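You operate a simulated robot arm through the tools that you are given. There is no shell and no other tool. Be economical: measure what you need, move in short steps, check, and stop when the job is done.

You run a simulated two-armed robot. Do the job below in one go: nothing can be reset, and whatever is moved stays where it is left.

TASK
Scrub the stain off the white shorts with the soaped stain brush.
Fine: hold the pot as you pull the brush out; the brush goes back in it, the shorts on the slatted stand; leave the other shorts.

It is judged by the outcome, as a careful person would: the job done as asked, and still so three seconds after it is handed in. It fails if anything else is knocked over, pushed out of place, dropped, spilled or broken.

THE ROBOT
Two 6-joint arms with two-finger parallel grippers on one trunk, on a base that drives. Base frame: it is fixed to the floor where the robot stands at the start and does not move with it; the origin is under the middle of the robot, x ahead of it, y to its left, z up. Lengths are in m, angles in degrees, forces in N, time in s.
The left shoulder is at the start at [0.07, 0.166, 1.38], the right one opposite. With the tool pointing down near the work surface each hand reaches from about 0.64 to 0.84 m from the robot's upright axis, wherever it stands, measured 20 degrees to its own side. Places, roughly: pot [0.5, 0, 0.9]; top of the slatted stand [0.7, -0.4, 0.9]; beige shorts [0.75, -1, 1]. Payload 3.91 kg a hand.
The tool frame of a hand sits at the grasp point between the pads (the TCP): z along the fingers, y along the line on which they close. The tips reach 0.03 m beyond it. The gripper opens to 0.11 m. The fingers are 0.02 m wide and 0.01 m thick; the gripper's body (0.048 by 0.112 m) begins 0.055 m behind the TCP.
Orientation is told as [roll, pitch, yaw] about the base's x, y, z axes, in that order, counted from this pose: with the fingers straight down and closing along the base's y, the tool's x points along the base's -x, its y along +y and its z along -z.

THE INTERFACE
- The arms move only by the tool play_rows. It takes "left_targets", "right_targets" or both (then of equal length, played together; a hand with none holds still); each is a list of rows, each a list of 7 numbers: the gripper command, from -1 (fully open) to 1 (shut), values between in proportion, then the shift along the tool's x, y, z in m, then the turn, a rotation vector about the tool's x, y, z in degrees. In form: [[hand, tx, ty, tz, rx, ry, rz], ...]. A call has 1 to 12 rows; each row shifts and turns the commanded pose from where the row before left it, along the tool's axes as they then stand. Each row takes 0.2 s and may step no farther than 0.05 m and 8.6 degrees from the row before; otherwise, or with a gripper value out of range, the whole call is refused. Where a pose cannot be reached the arm comes as near as it can. A force on the tool above 40 N (or 10 N above the force at the start of the call, whichever is more), or a blocked arm, ends the call early, and 0.2 s more pass. Each finger travels about 0.108 m/s and halts on what it meets, pressing with about 30 N; the grip force reading is that of the motor and also rises with nothing between the fingers. The clock runs only during rows and for 0.2 s after the last one: add rows that do not move to give the fingers time. It gives the time, the measured TCP pose, the force on the tool (base axes), the opening and the grip force at its end, in the units of the frame above (readings bear some noise).
- Cameras (640 x 400 px; columns grow to the right, rows downward): "scene" is now at [0.1269, 0.0171, 1.5883]; the picture's right is [0.24, -0.97, 0.00], its down [-0.73, -0.18, -0.65] and it looks along [0.64, 0.16, -0.76] (base axes); focal length 257 px, centre (320, 200). "left" rides on the left gripper at [0.077, -0.007, -0.114] in its tool frame; the picture's right is [0.09, 1.00, 0.00], its down [-0.80, 0.07, -0.59] and it looks along [-0.59, 0.05, 0.80] (tool axes); focal length 270 px, centre (320, 200). "right" rides on the right gripper at [0.077, 0.007, -0.115] in its tool frame; the picture's right is [-0.09, 1.00, 0.00], its down [-0.80, -0.07, -0.59] and it looks along [-0.59, -0.05, 0.80] (tool axes); focal length 270 px, centre (320, 200). There is no depth. A picture from a camera that has moved, and an enlarged one, comes with that camera's place and axes in the base frame and with its lens.
- snapshot(camera): a new picture of that camera. The clock stands still meanwhile.
- move_column(by): slides the trunk up (or, below 0, down) by that many m; the arms and the scene camera ride with it, the base frame stays. It gives what a move gives, with no picture.
- drive_base(legs): drives the robot by 1 to 6 legs, each [ahead, left, turn to the left] in m, m and degrees, along the robot's own axes; the way and the turn of a leg run together, so that a leg with both is an arc; at most 1.5 m and 180 degrees a leg. The arms and the cameras ride along, it lands a little off, and it stops where it bumps. It gives what a move gives.
- pan_tilt(pan, tilt): turns the head with the scene camera to pan (to the left, within 86 degrees either way) and tilt (down, from -29 to 69), counted from straight ahead of the robot. It gives what a move gives.
- close_up(camera, box): a new picture of the part [left, top, right, bottom] of that camera's present view, enlarged. The clock stands still meanwhile.
- hand_in(): hands the job in; it is judged then, once.

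Work in short steps. Places have to be worked out from the pictures, the camera data and where the tool is seen: move nearer, look again, correct. Check each grasp and each placing, and mend what went wrong. You have 120 turns and 108 pictures in all, those below and enlarged ones among them. Open the grippers and draw the arms clear of the work before you hand the job in, unless the task says otherwise; then end with one line.

The tools are called after "Emit:" as name(argument=value, ...) on one line, values as JSON. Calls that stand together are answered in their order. play_rows: Moves the arms, as the interface text tells. Its arguments: {"type":"object","properties":{"left_targets":{"type":"array","items":{"type":"array","items":{"type":"number"}}},"right_targets":{"type":"array","items":{"type":"array","items":{"type":"number"}}}},"required":[]} The other tools are called the same way: move_column (by) slides the trunk up or down; drive_base (legs) drives the base; pan_tilt (pan, tilt) turns the head that bears the scene camera; snapshot (camera) takes a picture; close_up (camera, box) takes an enlarged picture of a part of a camera's view; hand_in () hands the job in.

At the start:

```text
clock: 0.0
left_ee_pos: [0.5293, 0.4826, 1.3071]
left_tcp_rot: [0.0, 0.0, 0.0]
left_contact_force: [-0.6, -0.1, -0.5]
left_opening: 0.1097
left_grasp_force: 0.1
right_ee_pos: [0.6913, -0.0438, 1.0003]
right_tcp_rot: [0.0, 0.0, 0.0]
right_contact_force: [0.4, 1.8, -0.5]
right_opening: 0.1098
right_grasp_force: 0.0
trunk travel left (down, up): [-0.875, 0.065]
robot x, y, heading: [0.0023, -0.0007, 0.1]
head pan, tilt: [14.0, 49.1]
```

scene: 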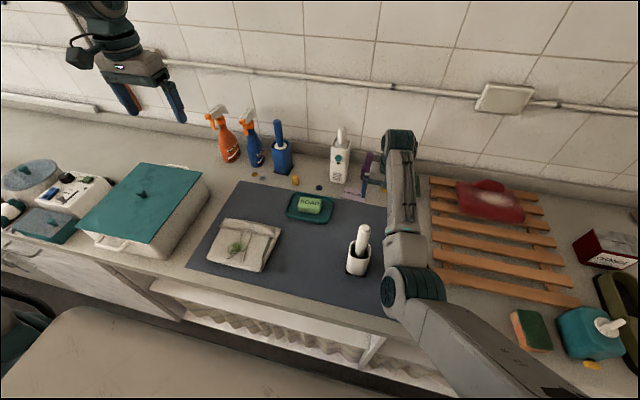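
right: 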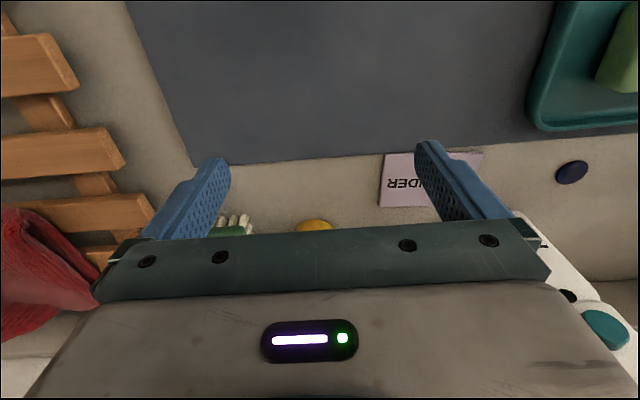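
left: 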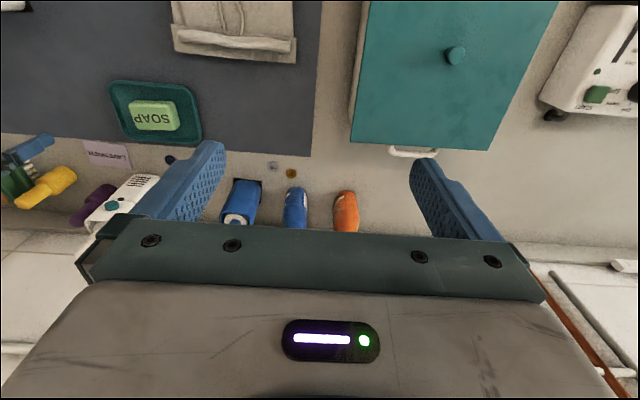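

I'll look closer at the shorts and pot first.

Emit:
close_up(camera="scene", box=[180, 180, 400, 318])

Emit:
close_up(camera="scene", box=[400, 160, 640, 310])

```text
2.90 times, centred on (290, 249) of scene
camera zoom: at [0.1269, 0.0171, 1.5883], right [0.24, -0.97, 0.0], down [-0.73, -0.18, -0.65], along [0.64, 0.16, -0.76], focal length 746 px, centre (407, 58)
```

zoom: 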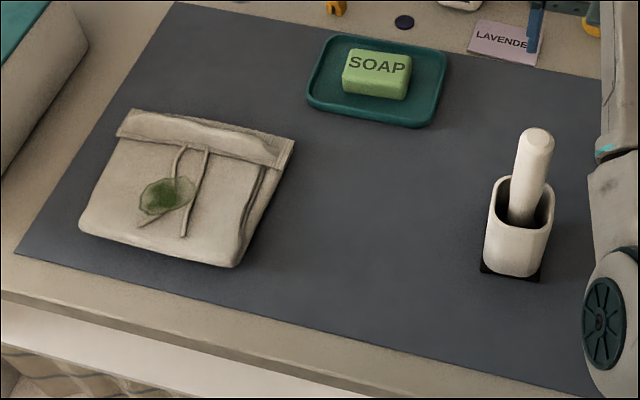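

```text
2.67 times, centred on (520, 235) of scene
camera zoom: at [0.1269, 0.0171, 1.5883], right [0.24, -0.97, 0.0], down [-0.73, -0.18, -0.65], along [0.64, 0.16, -0.76], focal length 686 px, centre (-213, 107)
```

zoom: 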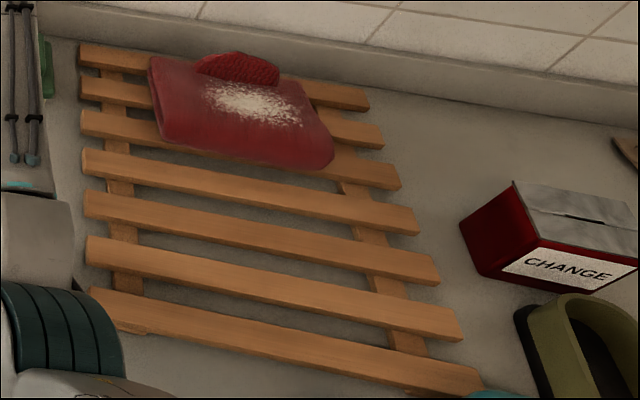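

The white pot with its white-handled brush stands around [0.485, 0], and the shorts' centre is about [0.47, 0.34]. Both are too near for reaching down, so I raise the right hand clear before backing up.

Emit:
play_rows(right_targets=[[-1, 0, 0, -0.05, 0, 0, 0], [-1, 0, 0, -0.05, 0, 0, 0], [-1, 0, 0, -0.05, 0, 0, 0], [-1, 0, 0, -0.05, 0, 0, 0], [-1, 0, -0.05, -0.03, 0, 0, 0], [-1, 0, -0.05, 0, 0, 0, 0], [-1, 0, -0.05, 0, 0, 0, 0], [-1, 0, -0.05, 0, 0, 0, 0]])

Emit:
drive_base(legs=[[-0.2, 0, 0]])

Emit:
pan_tilt(pan=5, tilt=45)

Emit:
snapshot(camera="scene")

```text
refused: row 5 steps farther than a row can; nothing moved
```

```text
clock: 1.6
left_ee_pos: [0.3313, 0.4868, 1.3053]
left_tcp_rot: [0.0, 0.3, 0.1]
left_contact_force: [-1.5, 0.2, -0.4]
left_opening: 0.11
left_grasp_force: 0.0
right_ee_pos: [0.4927, -0.0413, 0.9961]
right_tcp_rot: [0.0, 0.3, 0.3]
right_contact_force: [-1.1, 0.4, -0.2]
right_opening: 0.11
right_grasp_force: 0.1
trunk travel left (down, up): [-0.875, 0.065]
robot x, y, heading: [-0.203, -0.0016, 0.2]
head pan, tilt: [14.0, 49.1]
```

```text
clock: 2.3
left_ee_pos: [0.3282, 0.4839, 1.3068]
left_tcp_rot: [0.0, 0.0, 0.2]
left_contact_force: [0.6, 0.2, -0.7]
left_opening: 0.1098
left_grasp_force: 0.0
right_ee_pos: [0.4895, -0.0408, 0.9986]
right_tcp_rot: [0.0, 0.1, 0.2]
right_contact_force: [0.7, -0.4, 0.4]
right_opening: 0.1101
right_grasp_force: 0.0
trunk travel left (down, up): [-0.875, 0.065]
robot x, y, heading: [-0.2005, -0.0023, 0.1]
head pan, tilt: [5.0, 45.0]
```

```text
102 pictures are left
camera scene: at [-0.0675, 0.0059, 1.5938], right [0.09, -1.0, 0.0], down [-0.71, -0.06, -0.71], along [0.7, 0.06, -0.71], focal length 257 px, centre (320, 200)
```

scene: 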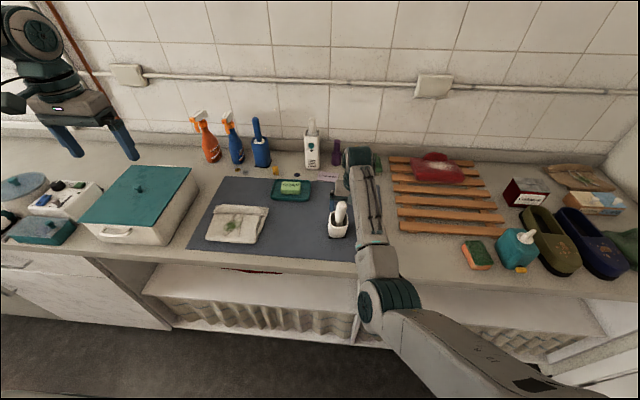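

The raise was refused, but the drive still ran, so the right hand is now close to the brush. I check whether anything was touched before moving on.

Emit:
close_up(camera="scene", box=[260, 150, 420, 250])

Emit:
snapshot(camera="right")

```text
4.00 times, centred on (340, 200) of scene
camera zoom: at [-0.0675, 0.0059, 1.5938], right [0.09, -1.0, 0.0], down [-0.71, -0.06, -0.71], along [0.7, 0.06, -0.71], focal length 1029 px, centre (240, 200)
```

zoom: 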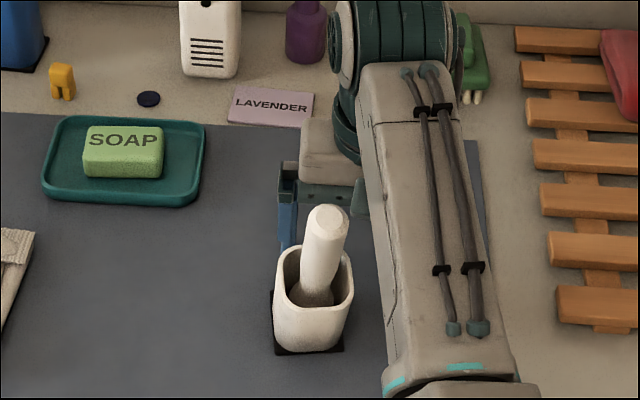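

```text
100 pictures are left
camera right: at [0.4138, -0.0349, 1.1132], right [0.08, 1.0, 0.0], down [0.8, -0.07, 0.59], along [0.59, -0.05, -0.81], focal length 270 px, centre (320, 200)
```

right: 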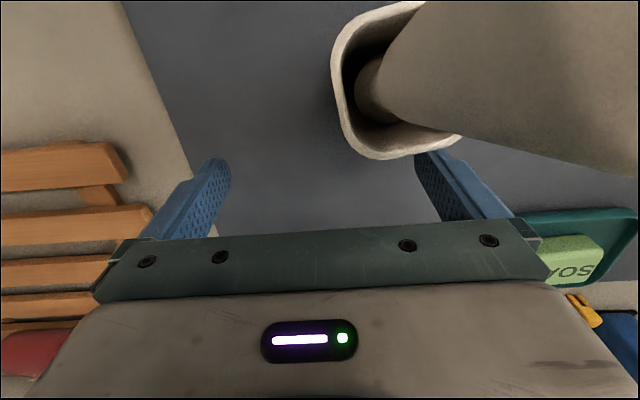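

Nothing looks knocked; the hand is just beyond the pot. I raise the right hand straight up.

Emit:
play_rows(right_targets=[[-1, 0, 0, -0.05, 0, 0, 0], [-1, 0, 0, -0.05, 0, 0, 0], [-1, 0, 0, -0.05, 0, 0, 0], [-1, 0, 0, -0.05, 0, 0, 0], [-1, 0, 0, -0.03, 0, 0, 0], [-1, 0, -0.05, 0, 0, 0, 0], [-1, 0, -0.05, 0, 0, 0, 0], [-1, 0, -0.05, 0, 0, 0, 0], [-1, 0, -0.05, 0, 0, 0, 0], [-1, 0, -0.05, 0, 0, 0, 0]])

```text
clock: 4.5
left_ee_pos: [0.3279, 0.4807, 1.31]
left_tcp_rot: [0.2, -0.1, 0.2]
left_contact_force: [0.2, -1.0, 0.4]
left_opening: 0.1101
left_grasp_force: 0.1
right_ee_pos: [0.5865, -0.265, 1.1749]
right_tcp_rot: [0.2, 0.1, 0.1]
right_contact_force: [0.0, 0.1, -0.8]
right_opening: 0.1099
right_grasp_force: 0.1
right hand out of reach, approached as far as the arm can: row 2, 3, 4, 5, 6, 7, 8, 9
trunk travel left (down, up): [-0.875, 0.065]
robot x, y, heading: [-0.2026, 0.0003, 0.2]
head pan, tilt: [5.0, 45.0]
```

The right hand is clear at [0.587, -0.265, 1.175]. I look at the pot again from the scene camera to check it.

Emit:
close_up(camera="scene", box=[180, 150, 420, 300])

Emit:
snapshot(camera="right")

```text
2.67 times, centred on (300, 225) of scene
camera zoom: at [-0.0687, 0.0014, 1.594], right [0.09, -1.0, 0.0], down [-0.7, -0.06, -0.71], along [0.7, 0.07, -0.71], focal length 686 px, centre (373, 133)
```

zoom: 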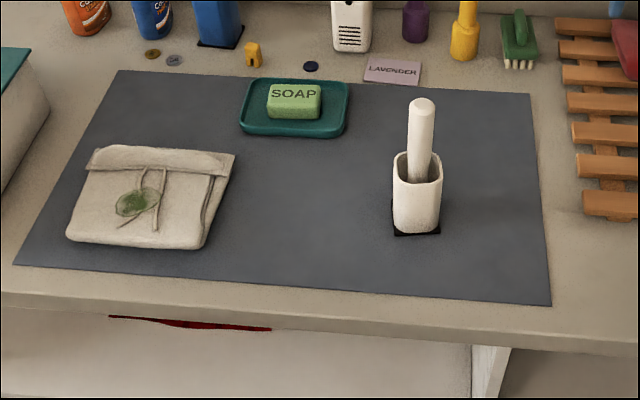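

```text
98 pictures are left
camera right: at [0.5102, -0.2597, 1.2891], right [0.08, 1.0, 0.0], down [0.8, -0.07, 0.59], along [0.59, -0.05, -0.8], focal length 270 px, centre (320, 200)
```

right: 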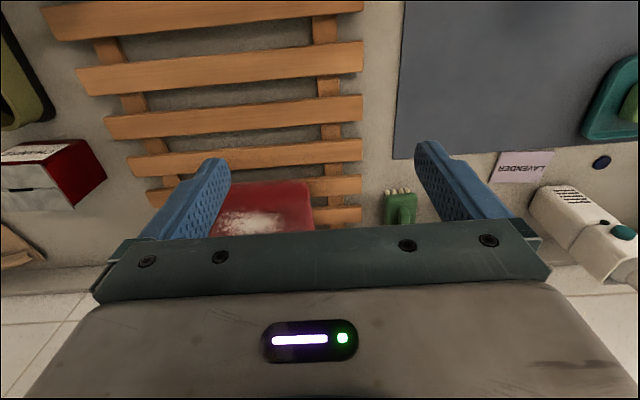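

The pot stands upright at about [0.463, 0.0], with its rim near z 0.99 and the handle top near z 1.10. The right hand will hold the pot from its right side, nearly level and closing along x, so I start by turning it by -90 in yaw.

Emit:
play_rows(right_targets=[[-1, 0, 0, 0, 0, 0, 8.2], [-1, 0, 0, 0, 0, 0, 8.2], [-1, 0, 0, 0, 0, 0, 8.2], [-1, 0, 0, 0, 0, 0, 8.2], [-1, 0, 0, 0, 0, 0, 8.2], [-1, 0, 0, 0, 0, 0, 8.2], [-1, 0, 0, 0, 0, 0, 8.2], [-1, 0, 0, 0, 0, 0, 8.2], [-1, 0, 0, 0, 0, 0, 8.2], [-1, 0, 0, 0, 0, 0, 8.2], [-1, 0, 0, 0, 0, 0, 8.2]])

```text
clock: 6.9
left_ee_pos: [0.327, 0.4859, 1.3072]
left_tcp_rot: [0.1, 0.0, 0.2]
left_contact_force: [0.4, -0.5, -0.3]
left_opening: 0.11
left_grasp_force: 0.1
right_ee_pos: [0.5864, -0.2605, 1.1752]
right_tcp_rot: [-0.1, 0.0, -90.0]
right_contact_force: [-0.2, -1.3, 0.5]
right_opening: 0.1098
right_grasp_force: 0.1
trunk travel left (down, up): [-0.875, 0.065]
robot x, y, heading: [-0.1996, 0.0016, 0.5]
head pan, tilt: [5.0, 45.0]
```

The yaw is done. Now I pitch the hand so the fingers point toward +y.

Emit:
play_rows(right_targets=[[-1, 0, 0, 0, 0, 8.2, 0], [-1, 0, 0, 0, 0, 8.2, 0], [-1, 0, 0, 0, 0, 8.2, 0], [-1, 0, 0, 0, 0, 8.2, 0], [-1, 0, 0, 0, 0, 8.2, 0], [-1, 0, 0, 0, 0, 8.2, 0], [-1, 0, 0, 0, 0, 8.2, 0], [-1, 0, 0, 0, 0, 8, 0]])

Emit:
snapshot(camera="scene")

Emit:
snapshot(camera="right")

```text
clock: 8.7
left_ee_pos: [0.3266, 0.4839, 1.3078]
left_tcp_rot: [0.0, 0.0, 0.1]
left_contact_force: [0.1, 0.2, 0.4]
left_opening: 0.1103
left_grasp_force: 0.1
right_ee_pos: [0.5866, -0.2605, 1.1734]
right_tcp_rot: [-0.1, 65.6, -90.1]
right_contact_force: [0.1, 0.5, 0.3]
right_opening: 0.1099
right_grasp_force: 0.0
trunk travel left (down, up): [-0.875, 0.065]
robot x, y, heading: [-0.2005, -0.0028, 0.2]
head pan, tilt: [5.0, 45.0]
```

```text
97 pictures are left
camera scene: at [-0.0687, 0.0046, 1.594], right [0.09, -1.0, 0.0], down [-0.7, -0.06, -0.71], along [0.7, 0.06, -0.71], focal length 257 px, centre (320, 200)
```

scene: 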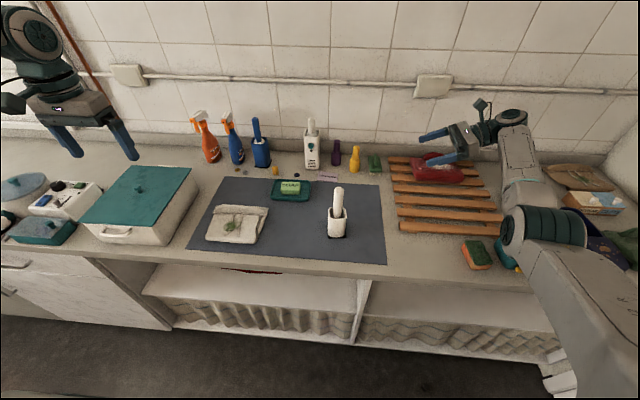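

```text
96 pictures are left
camera right: at [0.5945, -0.3344, 1.2912], right [1.0, -0.04, -0.08], down [-0.07, -0.87, -0.48], along [-0.05, 0.49, -0.87], focal length 270 px, centre (320, 200)
```

right: 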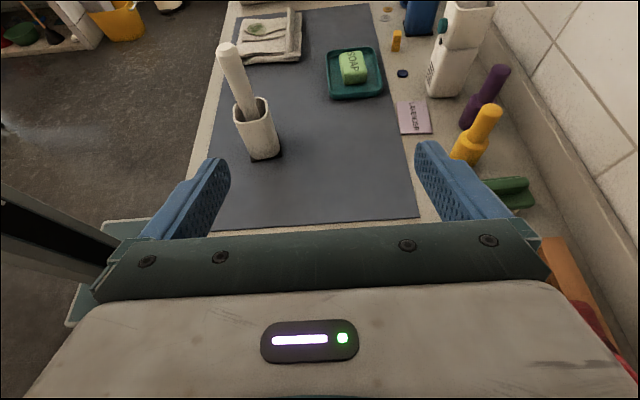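

The two views agree: pot centre about [0.470, -0.003], rim z about 0.995, handle top about [0.476, 0, 1.10]. I bring the right hand level to the right of the pot.

Emit:
play_rows(right_targets=[[-1, -0.0255, -0.0196, 0.0298, 0, 0, 0], [-1, -0.0255, -0.0196, 0.0298, 0, 0, 0], [-1, -0.0255, -0.0196, 0.0298, 0, 0, 0], [-1, -0.0255, -0.0196, 0.0298, 0, 0, 0], [-1, -0.0255, -0.0196, 0.0298, 0, 0, 0], [-1, -0.0255, -0.0196, 0.0298, 0, 0, 0], [-1, 0, 0, 0, 0, 0, 0]])

Emit:
snapshot(camera="right")

Emit:
snapshot(camera="scene")

```text
clock: 10.3
left_ee_pos: [0.3274, 0.485, 1.3078]
left_tcp_rot: [0.0, 0.0, 0.2]
left_contact_force: [-0.2, 0.3, 0.2]
left_opening: 0.1098
left_grasp_force: 0.1
right_ee_pos: [0.4707, -0.1615, 0.9615]
right_tcp_rot: [0.0, 65.4, -90.1]
right_contact_force: [0.3, 0.9, 0.4]
right_opening: 0.11
right_grasp_force: 0.0
trunk travel left (down, up): [-0.875, 0.065]
robot x, y, heading: [-0.2003, 0.0006, -0.0]
head pan, tilt: [5.0, 45.0]
```

```text
95 pictures are left
camera right: at [0.4782, -0.2337, 1.0803], right [1.0, -0.04, -0.08], down [-0.07, -0.87, -0.48], along [-0.05, 0.48, -0.87], focal length 270 px, centre (320, 200)
```

right: 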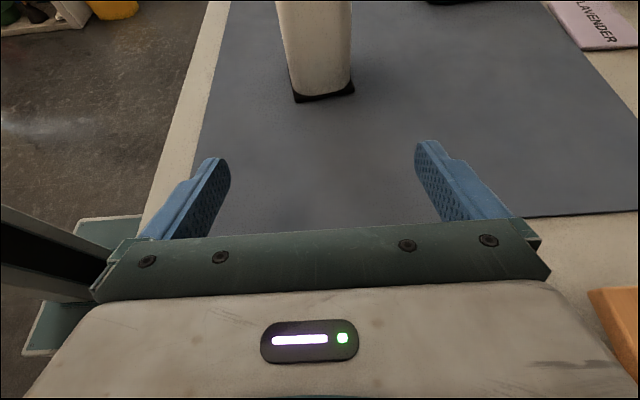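

```text
94 pictures are left
camera scene: at [-0.069, 0.0054, 1.594], right [0.09, -1.0, 0.0], down [-0.7, -0.06, -0.71], along [0.7, 0.06, -0.71], focal length 257 px, centre (320, 200)
```

scene: 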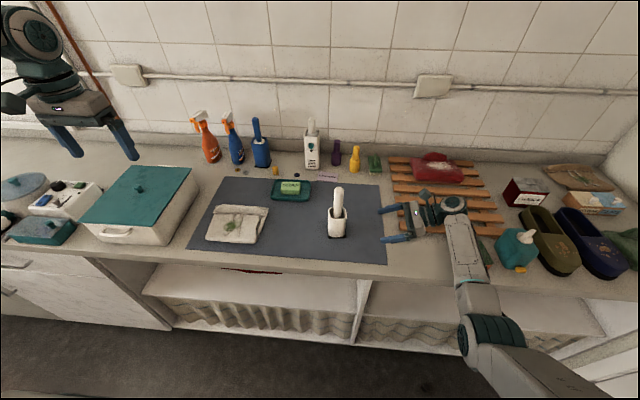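

The pot's near face is at y about -0.024 and its centre x about 0.475. I slide the hand along +y around the pot, still open.

Emit:
play_rows(right_targets=[[-1, 0.0162, 0.001, 0.0355, 0, 0, 0], [-1, 0.0162, 0.001, 0.0355, 0, 0, 0], [-1, 0.0162, 0.001, 0.0355, 0, 0, 0], [-1, 0.0162, 0.001, 0.0355, 0, 0, 0], [-1, 0, 0, 0, 0, 0, 0]])

Emit:
snapshot(camera="right")

Emit:
close_up(camera="scene", box=[280, 170, 440, 270])

```text
clock: 11.5
left_ee_pos: [0.3267, 0.4847, 1.3077]
left_tcp_rot: [0.0, 0.0, 0.2]
left_contact_force: [-0.9, -0.3, 0.1]
left_opening: 0.11
left_grasp_force: 0.0
right_ee_pos: [0.473, -0.0042, 0.9612]
right_tcp_rot: [-0.2, 65.5, -90.1]
right_contact_force: [-0.9, -0.6, 0.3]
right_opening: 0.1101
right_grasp_force: 0.0
trunk travel left (down, up): [-0.875, 0.065]
robot x, y, heading: [-0.2014, -0.0004, 0.4]
head pan, tilt: [5.0, 45.0]
```

```text
93 pictures are left
camera right: at [0.4801, -0.0777, 1.0787], right [1.0, -0.04, -0.08], down [-0.07, -0.87, -0.48], along [-0.05, 0.48, -0.87], focal length 270 px, centre (320, 200)
```

right: 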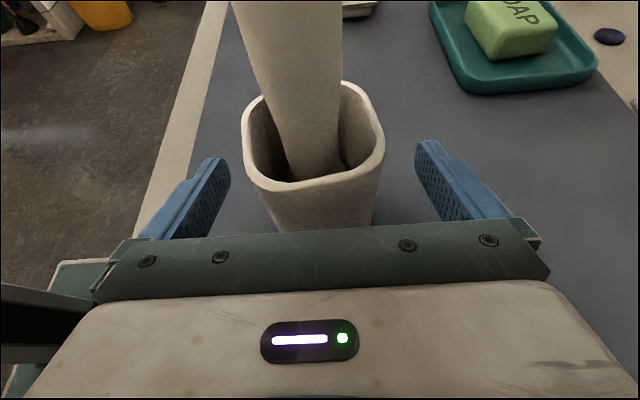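

```text
4.00 times, centred on (360, 220) of scene
camera zoom: at [-0.069, 0.0053, 1.594], right [0.09, -1.0, 0.0], down [-0.7, -0.06, -0.71], along [0.7, 0.06, -0.71], focal length 1029 px, centre (160, 120)
```

zoom: 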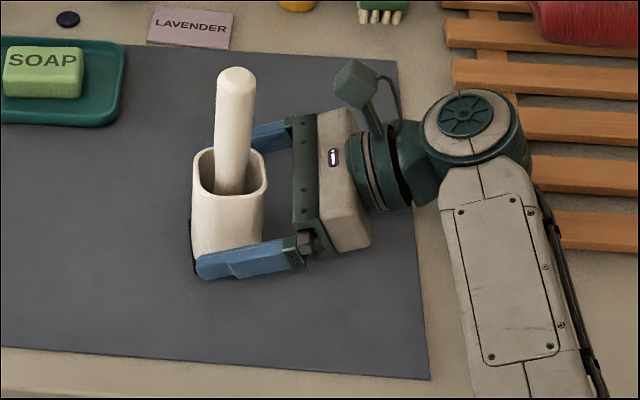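

The fingers straddle the pot nicely. I close the right hand on it.

Emit:
play_rows(right_targets=[[-0.3, 0, 0, 0, 0, 0, 0], [0, 0, 0, 0, 0, 0, 0], [0.2, 0, 0, 0, 0, 0, 0], [0.3, 0, 0, 0, 0, 0, 0], [0.3, 0, 0, 0, 0, 0, 0]])

Emit:
close_up(camera="scene", box=[280, 170, 440, 270])

```text
clock: 12.7
left_ee_pos: [0.327, 0.4855, 1.3078]
left_tcp_rot: [0.0, 0.1, 0.2]
left_contact_force: [0.2, 0.1, -0.1]
left_opening: 0.1102
left_grasp_force: 0.1
right_ee_pos: [0.4718, -0.0047, 0.9614]
right_tcp_rot: [0.0, 65.3, -89.9]
right_contact_force: [0.7, 2.2, 2.5]
right_opening: 0.0558
right_grasp_force: 29.8
trunk travel left (down, up): [-0.875, 0.065]
robot x, y, heading: [-0.2038, -0.0013, 0.2]
head pan, tilt: [5.0, 45.0]
```

```text
4.00 times, centred on (360, 220) of scene
camera zoom: at [-0.0695, 0.0059, 1.5941], right [0.09, -1.0, 0.0], down [-0.7, -0.06, -0.71], along [0.7, 0.06, -0.71], focal length 1029 px, centre (160, 120)
```

zoom: 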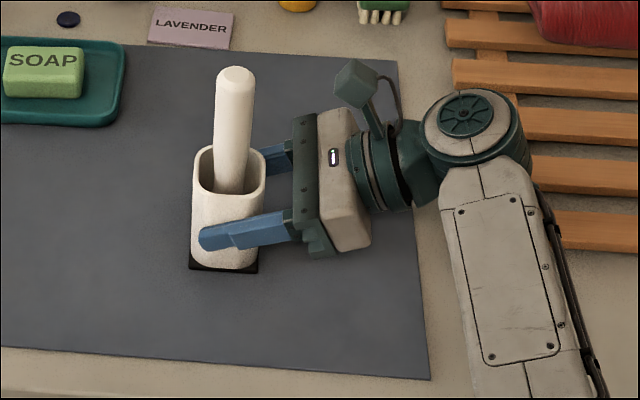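

The pot is firmly held, but lifting the brush 0.2 m here would be too close in for the left arm (reach limit seen earlier). So I let go, withdraw to the right, then back up another 0.07 m and raise the trunk.

Emit:
play_rows(right_targets=[[0, 0, 0, 0, 0, 0, 0], [-1, 0, 0, 0, 0, 0, 0], [-1, 0, 0, 0, 0, 0, 0], [-1, 0, 0, 0, 0, 0, 0], [-1, -0.0162, 0, -0.0355, 0, 0, 0], [-1, -0.0162, 0, -0.0355, 0, 0, 0], [-1, -0.0162, 0, -0.0355, 0, 0, 0], [-1, -0.0162, 0, -0.0355, 0, 0, 0]])

```text
clock: 14.5
left_ee_pos: [0.327, 0.4828, 1.3082]
left_tcp_rot: [0.2, -0.1, 0.2]
left_contact_force: [0.0, -1.0, -0.3]
left_opening: 0.1101
left_grasp_force: 0.0
right_ee_pos: [0.4724, -0.1638, 0.9599]
right_tcp_rot: [-0.1, 65.4, -90.1]
right_contact_force: [-0.5, 0.2, -0.2]
right_opening: 0.11
right_grasp_force: 0.0
trunk travel left (down, up): [-0.875, 0.065]
robot x, y, heading: [-0.2038, -0.0035, 0.0]
head pan, tilt: [5.0, 45.0]
```

The right hand is clear of the pot. Now I raise the trunk, then back up.

Emit:
move_column(by=0.06)

Emit:
drive_base(legs=[[-0.07, 0, 0]])

Emit:
snapshot(camera="right")

Emit:
close_up(camera="scene", box=[180, 130, 420, 280])

```text
clock: 15.5
left_ee_pos: [0.3257, 0.4853, 1.3667]
left_tcp_rot: [0.1, 0.0, 0.2]
left_contact_force: [0.0, 0.4, -0.5]
left_opening: 0.1103
left_grasp_force: 0.0
right_ee_pos: [0.4722, -0.1631, 1.0202]
right_tcp_rot: [-0.1, 65.3, -90.2]
right_contact_force: [0.0, 0.2, 1.2]
right_opening: 0.1099
right_grasp_force: 0.0
trunk travel left (down, up): [-0.935, 0.005]
robot x, y, heading: [-0.2035, 0.0004, 0.3]
head pan, tilt: [5.0, 45.0]
```

```text
clock: 16.5
left_ee_pos: [0.2714, 0.4838, 1.3612]
left_tcp_rot: [0.0, 0.6, 0.2]
left_contact_force: [0.7, -0.8, -0.6]
left_opening: 0.1102
left_grasp_force: 0.2
right_ee_pos: [0.4122, -0.1625, 1.0122]
right_tcp_rot: [-1.4, 65.5, -91.4]
right_contact_force: [0.9, -0.2, -0.5]
right_opening: 0.11
right_grasp_force: 0.1
trunk travel left (down, up): [-0.935, 0.005]
robot x, y, heading: [-0.2705, 0.0014, 0.3]
head pan, tilt: [5.0, 45.0]
```

```text
90 pictures are left
camera right: at [0.4205, -0.2351, 1.1302], right [1.0, -0.04, -0.09], down [-0.08, -0.87, -0.48], along [-0.06, 0.48, -0.87], focal length 270 px, centre (320, 200)
```

right: 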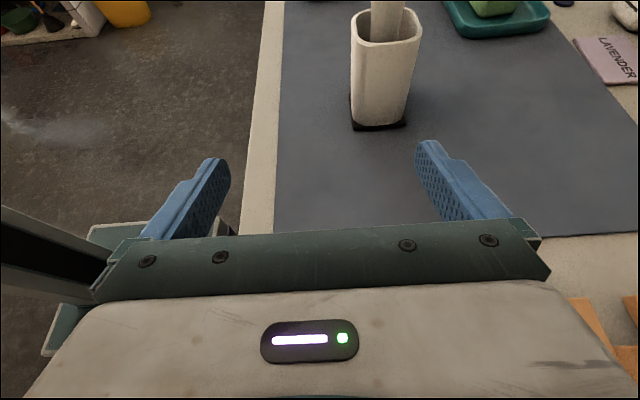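

```text
2.67 times, centred on (300, 205) of scene
camera zoom: at [-0.1234, 0.0051, 1.6525], right [0.09, -1.0, 0.0], down [-0.71, -0.06, -0.7], along [0.7, 0.06, -0.71], focal length 686 px, centre (373, 187)
```

zoom: 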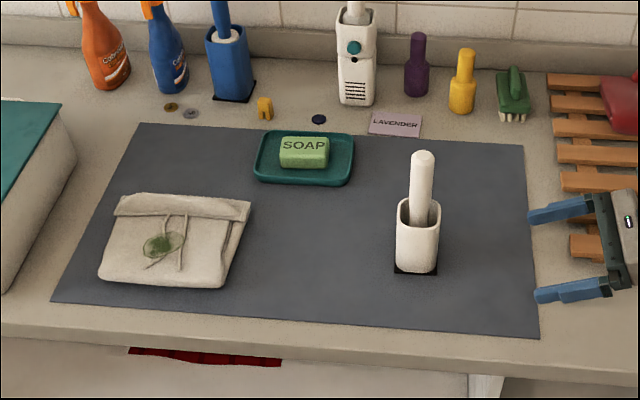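

I bring the right hand back in line with the pot at the right height.

Emit:
play_rows(right_targets=[[-1, -0.026, 0.0345, 0.012, 0, 0, 0], [-1, -0.026, 0.0345, 0.012, 0, 0, 0], [-1, 0, 0, 0, 0, 0, 0], [-1, 0, 0, 0, 0, 0, 0]])

Emit:
snapshot(camera="right")

```text
clock: 17.5
left_ee_pos: [0.252, 0.4846, 1.3691]
left_tcp_rot: [-0.1, -0.1, 0.2]
left_contact_force: [0.3, -0.3, -0.1]
left_opening: 0.1101
left_grasp_force: 0.0
right_ee_pos: [0.4515, -0.1631, 0.9803]
right_tcp_rot: [0.4, 65.5, -89.6]
right_contact_force: [-0.3, -0.6, 0.5]
right_opening: 0.1101
right_grasp_force: 0.0
right hand out of reach, approached as far as the arm can: row 2
trunk travel left (down, up): [-0.935, 0.005]
robot x, y, heading: [-0.2722, -0.0041, 0.3]
head pan, tilt: [5.0, 45.0]
```

```text
88 pictures are left
camera right: at [0.4586, -0.2353, 1.0977], right [1.0, -0.04, -0.08], down [-0.07, -0.87, -0.48], along [-0.05, 0.48, -0.87], focal length 270 px, centre (320, 200)
```

right: 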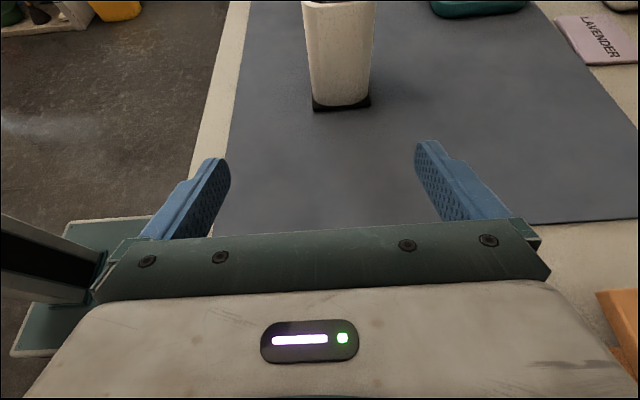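

The right arm is at its limit with the trunk this high. Before re-trimming, I test the left hand's reach in free air above the pot.

Emit:
play_rows(left_targets=[[-1, -0.0186, -0.0404, 0.0099, 0, 0, 0], [-1, -0.0186, -0.0404, 0.0099, 0, 0, 0], [-1, -0.0186, -0.0404, 0.0099, 0, 0, 0], [-1, -0.0186, -0.0404, 0.0099, 0, 0, 0], [-1, -0.0186, -0.0404, 0.0099, 0, 0, 0], [-1, -0.0186, -0.0404, 0.0099, 0, 0, 0], [-1, -0.0186, -0.0404, 0.0099, 0, 0, 0], [-1, -0.0186, -0.0404, 0.0099, 0, 0, 0], [-1, -0.0186, -0.0404, 0.0099, 0, 0, 0], [-1, -0.0186, -0.0404, 0.0099, 0, 0, 0], [-1, -0.0186, -0.0404, 0.0099, 0, 0, 0], [-1, -0.0186, -0.0404, 0.0099, 0, 0, 0]])

Emit:
snapshot(camera="left")

```text
clock: 20.1
left_ee_pos: [0.2171, 0.3889, 1.2547]
left_tcp_rot: [0.0, 0.0, 0.2]
left_contact_force: [0.1, -0.3, 0.2]
left_opening: 0.1096
left_grasp_force: 0.1
left hand out of reach, approached as far as the arm can: row 2, 3, 4, 5, 6, 7, 8, 9, 10, 11, 12
right_ee_pos: [0.4549, -0.1633, 0.9775]
right_tcp_rot: [-0.1, 65.5, -90.1]
right_contact_force: [0.2, -0.1, 0.7]
right_opening: 0.11
right_grasp_force: 0.1
trunk travel left (down, up): [-0.935, 0.005]
robot x, y, heading: [-0.2676, 0.0018, 0.3]
head pan, tilt: [5.0, 45.0]
```

```text
87 pictures are left
camera left: at [0.1408, 0.3824, 1.3671], right [-0.09, 1.0, 0.0], down [0.8, 0.07, 0.59], along [0.59, 0.05, -0.8], focal length 270 px, centre (320, 200)
```

left: 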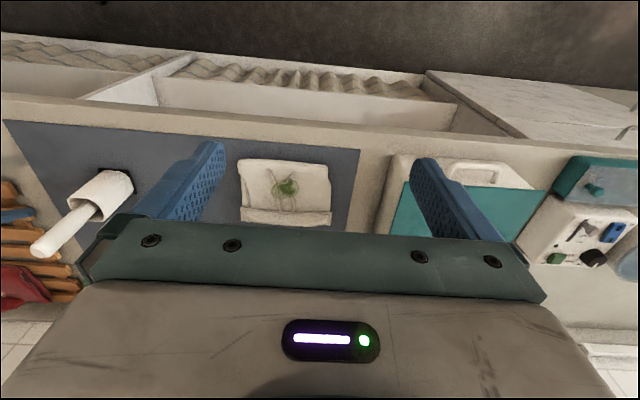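

The left hand got caught at its inner limit on the diagonal path. I move it straight ahead first.

Emit:
play_rows(left_targets=[[-1, -0.05, 0, 0, 0, 0, 0], [-1, -0.05, 0, 0, 0, 0, 0], [-1, -0.05, 0, 0, 0, 0, 0], [-1, -0.05, 0, 0, 0, 0, 0], [-1, 0, 0, 0, 0, 0, 0]])

```text
clock: 21.3
left_ee_pos: [0.3309, 0.4873, 1.2522]
left_tcp_rot: [0.1, 0.0, 0.2]
left_contact_force: [0.2, -0.3, -0.4]
left_opening: 0.1099
left_grasp_force: 0.0
left hand out of reach, approached as far as the arm can: row 1, 2, 3, 4
right_ee_pos: [0.4553, -0.1631, 0.978]
right_tcp_rot: [-0.2, 65.4, -90.2]
right_contact_force: [-0.5, 0.4, 0.7]
right_opening: 0.1099
right_grasp_force: 0.0
trunk travel left (down, up): [-0.935, 0.005]
robot x, y, heading: [-0.2701, 0.0019, 0.1]
head pan, tilt: [5.0, 45.0]
```

The commands have run ahead of the arm. I bring the commanded pose back into the left hand's comfortable zone near [0.40, 0.25, 1.15].

Emit:
play_rows(left_targets=[[-1, 0.0306, 0.0278, 0.0111, 0, 0, 0], [-1, 0.0306, 0.0278, 0.0111, 0, 0, 0], [-1, 0.0306, 0.0278, 0.0111, 0, 0, 0], [-1, 0.0306, 0.0278, 0.0111, 0, 0, 0], [-1, 0.0306, 0.0278, 0.0111, 0, 0, 0], [-1, 0.0306, 0.0278, 0.0111, 0, 0, 0], [-1, 0.0306, 0.0278, 0.0111, 0, 0, 0], [-1, 0.0306, 0.0278, 0.0111, 0, 0, 0], [-1, 0.0306, 0.0278, 0.0111, 0, 0, 0], [-1, 0, 0, 0, 0, 0, 0]])

```text
clock: 23.5
left_ee_pos: [0.1737, 0.6231, 1.1908]
left_tcp_rot: [0.2, 0.1, 0.2]
left_contact_force: [-0.4, -0.1, -0.4]
left_opening: 0.1098
left_grasp_force: 0.0
left hand out of reach, approached as far as the arm can: row 6, 7, 8, 9
right_ee_pos: [0.4562, -0.1632, 0.9772]
right_tcp_rot: [-0.1, 65.5, -90.1]
right_contact_force: [0.1, -0.2, 0.7]
right_opening: 0.11
right_grasp_force: 0.1
trunk travel left (down, up): [-0.935, 0.005]
robot x, y, heading: [-0.267, -0.0029, 0.1]
head pan, tilt: [5.0, 45.0]
```

Out-of-reach rows leave the command at the clamped pose, and raising the tool pointing down only works further out. Better plan: the right hand holds the pot from the robot's side (pointing forward and down) while I stand a little further back and to the right. First I undo the right hand's pitch.

Emit:
play_rows(right_targets=[[-1, 0, 0, 0, 0, -8.2, 0], [-1, 0, 0, 0, 0, -8.2, 0], [-1, 0, 0, 0, 0, -8.2, 0], [-1, 0, 0, 0, 0, -8.2, 0], [-1, 0, 0, 0, 0, -8.2, 0], [-1, 0, 0, 0, 0, -8.2, 0], [-1, 0, 0, 0, 0, -8.2, 0], [-1, 0, 0, 0, 0, -8, 0]])

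Emit:
play_rows(right_targets=[[-1, 0, 0, 0, 0, 0, -8.2], [-1, 0, 0, 0, 0, 0, -8.2], [-1, 0, 0, 0, 0, 0, -8.2], [-1, 0, 0, 0, 0, 0, -8.2], [-1, 0, 0, 0, 0, 0, -8.2], [-1, 0, 0, 0, 0, 0, -8.2], [-1, 0, 0, 0, 0, 0, -8.2], [-1, 0, 0, 0, 0, 0, -8.2], [-1, 0, 0, 0, 0, 0, -8.2], [-1, 0, 0, 0, 0, 0, -8.2], [-1, 0, 0, 0, 0, 0, -8.1]])

```text
clock: 25.3
left_ee_pos: [0.172, 0.6274, 1.19]
left_tcp_rot: [0.1, 0.0, 0.2]
left_contact_force: [-0.8, -0.3, -0.2]
left_opening: 0.1101
left_grasp_force: 0.1
right_ee_pos: [0.4555, -0.1619, 0.9765]
right_tcp_rot: [0.1, -0.2, -90.2]
right_contact_force: [0.5, -0.2, 0.9]
right_opening: 0.1098
right_grasp_force: 0.1
trunk travel left (down, up): [-0.935, 0.005]
robot x, y, heading: [-0.2715, 0.0052, 0.3]
head pan, tilt: [5.0, 45.0]
```

```text
clock: 27.7
left_ee_pos: [0.1723, 0.6265, 1.189]
left_tcp_rot: [0.0, 0.1, 0.2]
left_contact_force: [-0.4, -0.2, 0.8]
left_opening: 0.11
left_grasp_force: 0.0
right_ee_pos: [0.4551, -0.1622, 0.9772]
right_tcp_rot: [0.0, 0.0, 0.2]
right_contact_force: [-0.3, -0.3, 0.2]
right_opening: 0.1099
right_grasp_force: 0.0
trunk travel left (down, up): [-0.935, 0.005]
robot x, y, heading: [-0.2721, 0.0001, -0.0]
head pan, tilt: [5.0, 45.0]
```

Now I pitch the right hand to -50 so it points forward and down, pulling back and up slightly as it goes.

Emit:
play_rows(right_targets=[[-1, 0.02, 0, 0, 0, -8.3, 0], [-1, 0.02, 0, 0, 0, -8.3, 0], [-1, 0, 0, -0.02, 0, -8.3, 0], [-1, 0, 0, -0.02, 0, -8.3, 0], [-1, 0, 0, -0.02, 0, -8.3, 0], [-1, 0, 0, -0.02, 0, -8.3, 0]])

Emit:
drive_base(legs=[[-0.025, -0.06, 0]])

Emit:
snapshot(camera="right")

Emit:
snapshot(camera="scene")

```text
clock: 29.1
left_ee_pos: [0.1704, 0.6258, 1.1907]
left_tcp_rot: [0.0, -0.1, 0.2]
left_contact_force: [-0.5, 0.3, 0.4]
left_opening: 0.1101
left_grasp_force: 0.1
right_ee_pos: [0.3769, -0.1614, 1.0439]
right_tcp_rot: [-0.1, -50.0, 0.1]
right_contact_force: [-0.6, 0.1, -0.7]
right_opening: 0.11
right_grasp_force: 0.0
trunk travel left (down, up): [-0.935, 0.005]
robot x, y, heading: [-0.2703, 0.0007, 0.5]
head pan, tilt: [5.0, 45.0]
```

```text
clock: 30.1
left_ee_pos: [0.1512, 0.577, 1.1832]
left_tcp_rot: [-0.6, 0.3, 0.3]
left_contact_force: [1.2, 0.8, -0.5]
left_opening: 0.1103
left_grasp_force: 0.0
right_ee_pos: [0.3559, -0.2114, 1.0426]
right_tcp_rot: [-0.7, -49.6, 0.8]
right_contact_force: [1.3, 0.7, 0.4]
right_opening: 0.1098
right_grasp_force: 0.0
trunk travel left (down, up): [-0.935, 0.005]
robot x, y, heading: [-0.2962, -0.0581, 0.2]
head pan, tilt: [5.0, 45.0]
```

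```text
86 pictures are left
camera right: at [0.2205, -0.2046, 1.0569], right [0.05, 1.0, 0.06], down [0.07, -0.06, 1.0], along [1.0, -0.05, -0.07], focal length 270 px, centre (320, 200)
```

right: 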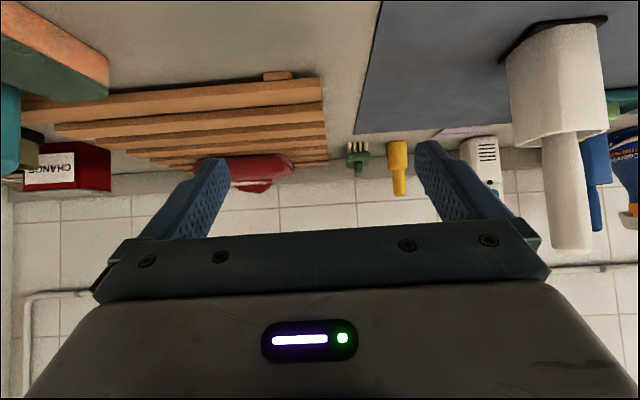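

```text
85 pictures are left
camera scene: at [-0.157, -0.04, 1.6533], right [0.09, -1.0, 0.01], down [-0.71, -0.07, -0.7], along [0.7, 0.06, -0.71], focal length 257 px, centre (320, 200)
```

scene: 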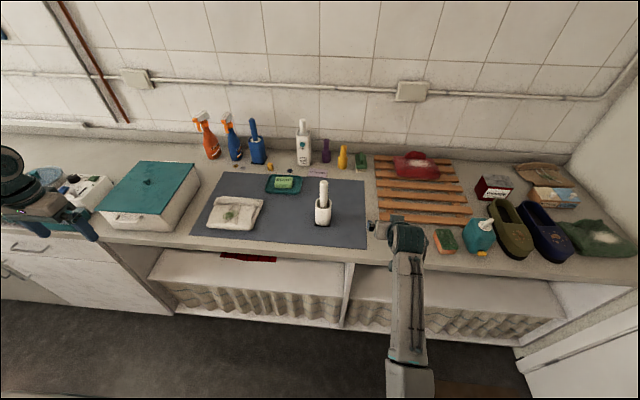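

The right view confirms the rim at z about 1.0 and the handle top at about 1.097, with the handle at y about 0. I slide the right hand sideways to line up with the pot.

Emit:
play_rows(right_targets=[[-1, 0, 0.043, 0, 0, 0, 0], [-1, 0, 0.043, 0, 0, 0, 0], [-1, 0, 0.043, 0, 0, 0, 0], [-1, 0, 0.043, 0, 0, 0, 0], [-1, 0, 0.043, 0, 0, 0, 0], [-1, 0, 0, 0, 0, 0, 0]])

Emit:
snapshot(camera="right")

```text
clock: 30.8
left_ee_pos: [0.1498, 0.5704, 1.1868]
left_tcp_rot: [-0.2, 0.2, 0.1]
left_contact_force: [0.7, 0.6, 0.3]
left_opening: 0.1099
left_grasp_force: 0.1
right_ee_pos: [0.3606, -0.2252, 1.0176]
right_tcp_rot: [-14.2, -48.5, 9.2]
right_contact_force: [0.5, -0.6, -0.7]
right_opening: 0.1101
right_grasp_force: 0.0
right hand out of reach, approached as far as the arm can: row 2, 3
trunk travel left (down, up): [-0.935, 0.005]
robot x, y, heading: [-0.2922, -0.0557, 0.3]
head pan, tilt: [5.0, 45.0]
stopped in row 3 (right hand): the arm was blocked; the commanded pose is now the measured one
```

```text
84 pictures are left
camera right: at [0.2246, -0.2126, 1.0311], right [0.08, 0.99, -0.1], down [0.07, 0.09, 0.99], along [0.99, -0.09, -0.06], focal length 270 px, centre (320, 200)
```

right: 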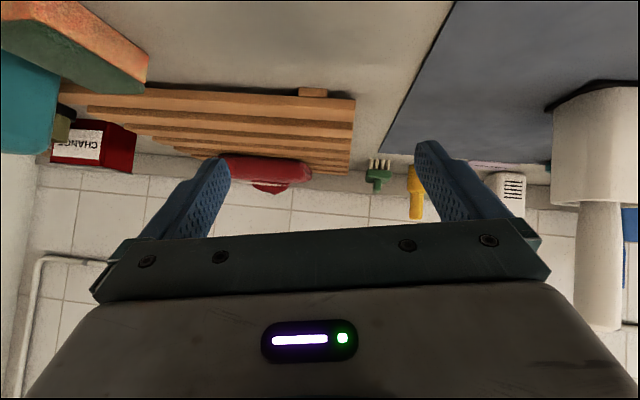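

That pose folds the arm too far. I go back to the proven side hold for the right hand, and the left hand will mirror it from its side. First I straighten the right hand.

Emit:
play_rows(right_targets=[[-1, 0, 0, 0.01, -7.1, 0, 0], [-1, 0, 0, 0.01, -7.1, 0, 0], [-1, 0, 0, 0.01, 0, 8.1, 0], [-1, 0, 0, 0, 0, 8.1, 0], [-1, -0.01, 0, 0, 0, 8.1, 0], [-1, -0.02, 0, 0, 0, 8.1, 0], [-1, -0.02, 0, 0, 0, 8.1, 0], [-1, -0.02, 0, 0, 0, 8, 0]])

Emit:
drive_base(legs=[[0.065, 0.058, 0]])

Emit:
move_column(by=-0.03)

```text
clock: 32.6
left_ee_pos: [0.1487, 0.5677, 1.1891]
left_tcp_rot: [-0.1, 0.1, 0.2]
left_contact_force: [0.3, 1.0, 0.0]
left_opening: 0.11
left_grasp_force: 0.0
right_ee_pos: [0.449, -0.2147, 1.0191]
right_tcp_rot: [0.2, 0.0, 9.3]
right_contact_force: [0.2, 0.5, 0.4]
right_opening: 0.1102
right_grasp_force: 0.1
trunk travel left (down, up): [-0.935, 0.005]
robot x, y, heading: [-0.2953, -0.0574, 0.4]
head pan, tilt: [5.0, 45.0]
```

```text
clock: 33.7
left_ee_pos: [0.2045, 0.6207, 1.196]
left_tcp_rot: [0.4, -0.3, 0.2]
left_contact_force: [-0.4, -1.2, 0.4]
left_opening: 0.11
left_grasp_force: 0.1
right_ee_pos: [0.5061, -0.1614, 1.024]
right_tcp_rot: [0.4, -0.6, 9.3]
right_contact_force: [-0.9, 0.0, -0.8]
right_opening: 0.1099
right_grasp_force: 0.1
trunk travel left (down, up): [-0.935, 0.005]
robot x, y, heading: [-0.2348, 0.0006, 0.2]
head pan, tilt: [5.0, 45.0]
```

```text
clock: 34.4
left_ee_pos: [0.2103, 0.6253, 1.1592]
left_tcp_rot: [0.0, 0.0, 0.2]
left_contact_force: [0.5, 1.0, 0.4]
left_opening: 0.1099
left_grasp_force: 0.1
right_ee_pos: [0.51, -0.1566, 0.9899]
right_tcp_rot: [0.4, -0.2, 9.2]
right_contact_force: [-0.2, -0.2, 0.6]
right_opening: 0.1101
right_grasp_force: 0.0
trunk travel left (down, up): [-0.905, 0.035]
robot x, y, heading: [-0.2329, -0.002, 0.5]
head pan, tilt: [5.0, 45.0]
```

Both hands are upright. I turn the right hand to yaw -90 and the left hand to yaw +90.

Emit:
play_rows(right_targets=[[-1, 0, 0, 0, 0, 0, 8.27], [-1, 0, 0, 0, 0, 0, 8.27], [-1, 0, 0, 0, 0, 0, 8.27], [-1, 0, 0, 0, 0, 0, 8.27], [-1, 0, 0, 0, 0, 0, 8.27], [-1, 0, 0, 0, 0, 0, 8.27], [-1, 0, 0, 0, 0, 0, 8.27], [-1, 0, 0, 0, 0, 0, 8.27], [-1, 0, 0, 0, 0, 0, 8.27], [-1, 0, 0, 0, 0, 0, 8.27], [-1, 0, 0, 0, 0, 0, 8.27], [-1, 0, 0, 0, 0, 0, 8.27]], left_targets=[[-1, 0, 0, 0, 0, 0, -7.5], [-1, 0, 0, 0, 0, 0, -7.5], [-1, 0, 0, 0, 0, 0, -7.5], [-1, 0, 0, 0, 0, 0, -7.5], [-1, 0, 0, 0, 0, 0, -7.5], [-1, 0, 0, 0, 0, 0, -7.5], [-1, 0, 0, 0, 0, 0, -7.5], [-1, 0, 0, 0, 0, 0, -7.5], [-1, 0, 0, 0, 0, 0, -7.5], [-1, 0, 0, 0, 0, 0, -7.5], [-1, 0, 0, 0, 0, 0, -7.5], [-1, 0, 0, 0, 0, 0, -7.4]])

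```text
clock: 37.0
left_ee_pos: [0.211, 0.6255, 1.1608]
left_tcp_rot: [-0.1, 0.0, 90.3]
left_contact_force: [0.7, 0.1, 0.3]
left_opening: 0.1101
left_grasp_force: 0.1
right_ee_pos: [0.5115, -0.1565, 0.9905]
right_tcp_rot: [0.1, 0.3, -90.1]
right_contact_force: [0.6, 0.2, -0.2]
right_opening: 0.11
right_grasp_force: 0.1
trunk travel left (down, up): [-0.905, 0.035]
robot x, y, heading: [-0.2313, -0.0026, 0.3]
head pan, tilt: [5.0, 45.0]
```

Now both pitch: the right to 65 (nudging back to x 0.474), the left to 55 while moving ahead.

Emit:
play_rows(right_targets=[[-1, 0, -0.0047, 0, 0, 8.15, 0], [-1, 0, -0.0047, 0, 0, 8.15, 0], [-1, 0, -0.0047, 0, 0, 8.15, 0], [-1, 0, -0.0047, 0, 0, 8.15, 0], [-1, 0, -0.0047, 0, 0, 8.15, 0], [-1, 0, -0.0047, 0, 0, 8.15, 0], [-1, 0, -0.0047, 0, 0, 8.15, 0], [-1, 0, -0.0047, 0, 0, 8.15, 0]], left_targets=[[-1, 0, -0.02, 0, 0, 6.9, 0], [-1, 0, -0.02, 0, 0, 6.9, 0], [-1, 0, -0.02, 0, 0, 6.9, 0], [-1, 0, -0.02, 0, 0, 6.9, 0], [-1, 0, -0.02, 0, 0, 6.9, 0], [-1, 0, -0.02, 0, 0, 6.9, 0], [-1, 0, -0.02, 0, 0, 6.9, 0], [-1, 0, -0.02, 0, 0, 6.9, 0]])

```text
clock: 38.8
left_ee_pos: [0.3171, 0.5691, 1.1218]
left_tcp_rot: [-0.8, 55.2, 90.2]
left_contact_force: [0.5, 0.3, -0.9]
left_opening: 0.1101
left_grasp_force: 0.0
left hand out of reach, approached as far as the arm can: row 5, 6, 7, 8
right_ee_pos: [0.4739, -0.157, 0.9899]
right_tcp_rot: [0.5, 65.7, -89.6]
right_contact_force: [0.2, 0.1, 0.2]
right_opening: 0.11
right_grasp_force: 0.0
trunk travel left (down, up): [-0.905, 0.035]
robot x, y, heading: [-0.2334, -0.0003, 0.4]
head pan, tilt: [5.0, 45.0]
```

The left hand is clear and tilted. I bring it across toward the pot at height, while the right hand lowers and slides around the pot again.

Emit:
play_rows(right_targets=[[-1, -0.0273, -0.002, 0.0125, 0, 0, 0], [-1, 0, 0, 0, 0, 0, 0], [-1, 0.0159, 0, 0.0348, 0, 0, 0], [-1, 0.0159, 0, 0.0348, 0, 0, 0], [-1, 0.0159, 0, 0.0348, 0, 0, 0], [-1, 0.0159, 0, 0.0348, 0, 0, 0], [-1, 0, 0, 0, 0, 0, 0], [-1, 0, 0, 0, 0, 0, 0]], left_targets=[[-1, 0.026, -0.0104, 0.0306, 0, 0, 0], [-1, 0.026, -0.0104, 0.0306, 0, 0, 0], [-1, 0.026, -0.0104, 0.0306, 0, 0, 0], [-1, 0.026, -0.0104, 0.0306, 0, 0, 0], [-1, 0.026, -0.0104, 0.0306, 0, 0, 0], [-1, 0.026, -0.0104, 0.0306, 0, 0, 0], [-1, 0.026, -0.0104, 0.0306, 0, 0, 0], [-1, 0.026, -0.0104, 0.0306, 0, 0, 0]])

Emit:
snapshot(camera="right")

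Emit:
snapshot(camera="scene")

Emit:
snapshot(camera="left")

```text
clock: 40.6
left_ee_pos: [0.3993, 0.2497, 1.1565]
left_tcp_rot: [0.1, 55.0, 90.4]
left_contact_force: [-1.0, 0.9, -0.7]
left_opening: 0.1102
left_grasp_force: 0.1
right_ee_pos: [0.4717, -0.0048, 0.9603]
right_tcp_rot: [0.3, 65.6, -89.7]
right_contact_force: [0.0, -0.6, -0.7]
right_opening: 0.1098
right_grasp_force: 0.0
trunk travel left (down, up): [-0.905, 0.035]
robot x, y, heading: [-0.2299, -0.0024, 0.3]
head pan, tilt: [5.0, 45.0]
```

```text
83 pictures are left
camera right: at [0.4793, -0.0776, 1.0769], right [1.0, -0.04, -0.08], down [-0.07, -0.87, -0.48], along [-0.05, 0.49, -0.87], focal length 270 px, centre (320, 200)
```

right: 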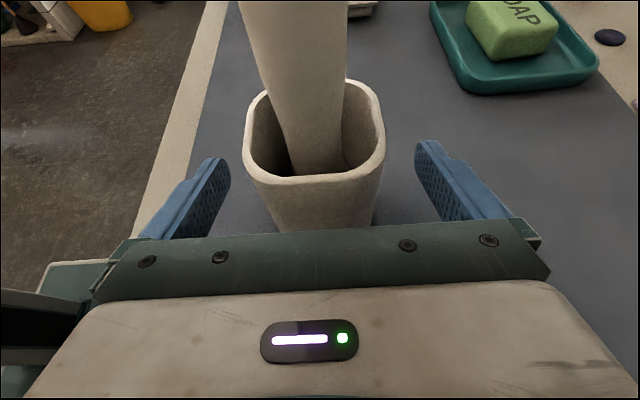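

```text
82 pictures are left
camera scene: at [-0.0982, 0.0009, 1.624], right [0.09, -1.0, 0.0], down [-0.7, -0.06, -0.71], along [0.7, 0.07, -0.71], focal length 257 px, centre (320, 200)
```

scene: 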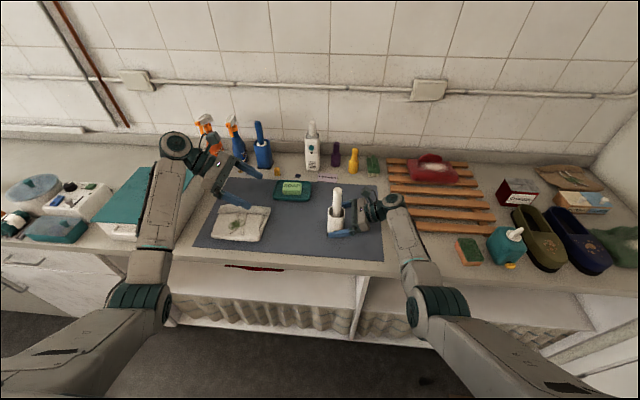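

```text
81 pictures are left
camera left: at [0.4077, 0.2986, 1.2835], right [-1.0, -0.05, 0.07], down [-0.07, 0.95, -0.32], along [-0.05, -0.32, -0.95], focal length 270 px, centre (320, 200)
```

left: 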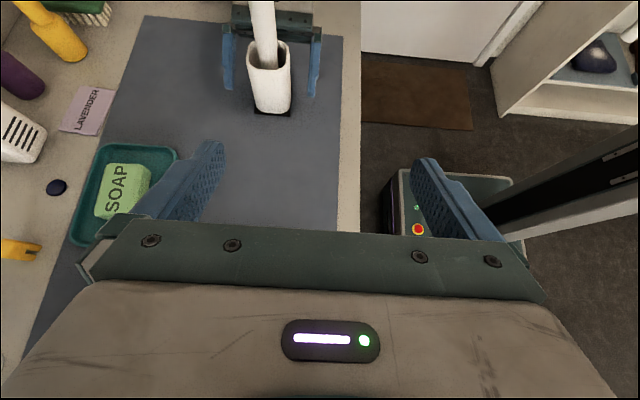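

Both hands are well placed. I close the right hand on the pot and bring the left hand in beside the handle.

Emit:
play_rows(right_targets=[[-0.3, 0, 0, 0, 0, 0, 0], [0, 0, 0, 0, 0, 0, 0], [0.2, 0, 0, 0, 0, 0, 0], [0.3, 0, 0, 0, 0, 0, 0], [0.3, 0, 0, 0, 0, 0, 0], [0.3, 0, 0, 0, 0, 0, 0]], left_targets=[[-1, 0.0012, -0.0188, 0.0388, 0, 0, 0], [-1, 0.0012, -0.0188, 0.0388, 0, 0, 0], [-1, 0.0012, -0.0188, 0.0388, 0, 0, 0], [-1, 0.0012, -0.0188, 0.0388, 0, 0, 0], [-0.6, 0, 0, 0, 0, 0, 0], [-0.3, 0, 0, 0, 0, 0, 0]])

Emit:
snapshot(camera="left")

Emit:
close_up(camera="scene", box=[220, 150, 420, 275])

```text
clock: 42.0
left_ee_pos: [0.4748, 0.1217, 1.0697]
left_tcp_rot: [0.1, 55.2, 90.2]
left_contact_force: [0.6, 0.6, 0.9]
left_opening: 0.0715
left_grasp_force: 0.0
right_ee_pos: [0.4719, -0.0024, 0.9604]
right_tcp_rot: [0.3, 65.7, -89.6]
right_contact_force: [0.0, 1.8, 0.7]
right_opening: 0.0557
right_grasp_force: 30.1
trunk travel left (down, up): [-0.905, 0.035]
robot x, y, heading: [-0.2301, -0.0022, 0.0]
head pan, tilt: [5.0, 45.0]
```

```text
80 pictures are left
camera left: at [0.4821, 0.1712, 1.1973], right [-1.0, -0.05, 0.07], down [-0.07, 0.95, -0.32], along [-0.05, -0.32, -0.95], focal length 270 px, centre (320, 200)
```

left: 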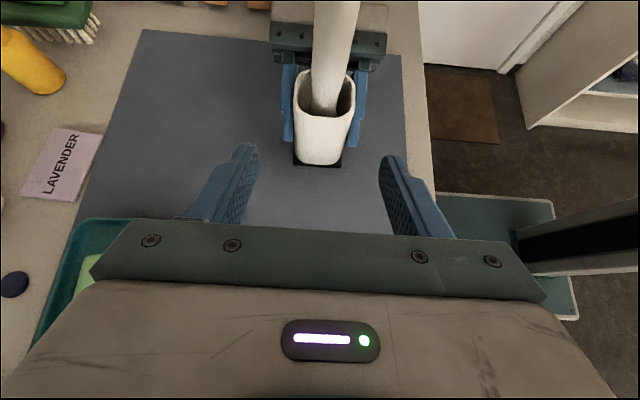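

```text
3.20 times, centred on (320, 212) of scene
camera zoom: at [-0.0991, 0.0041, 1.624], right [0.09, -1.0, 0.0], down [-0.7, -0.06, -0.71], along [0.7, 0.06, -0.71], focal length 823 px, centre (320, 160)
```

zoom: 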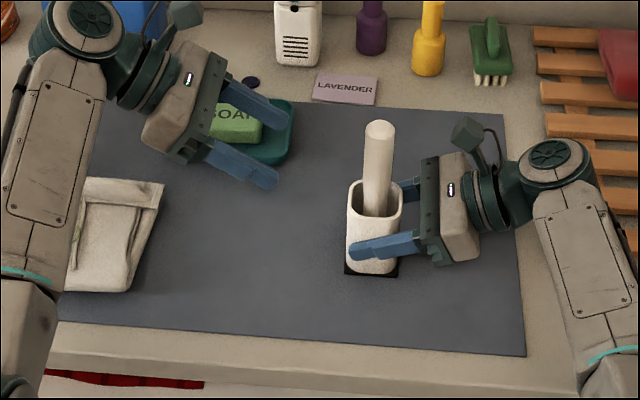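

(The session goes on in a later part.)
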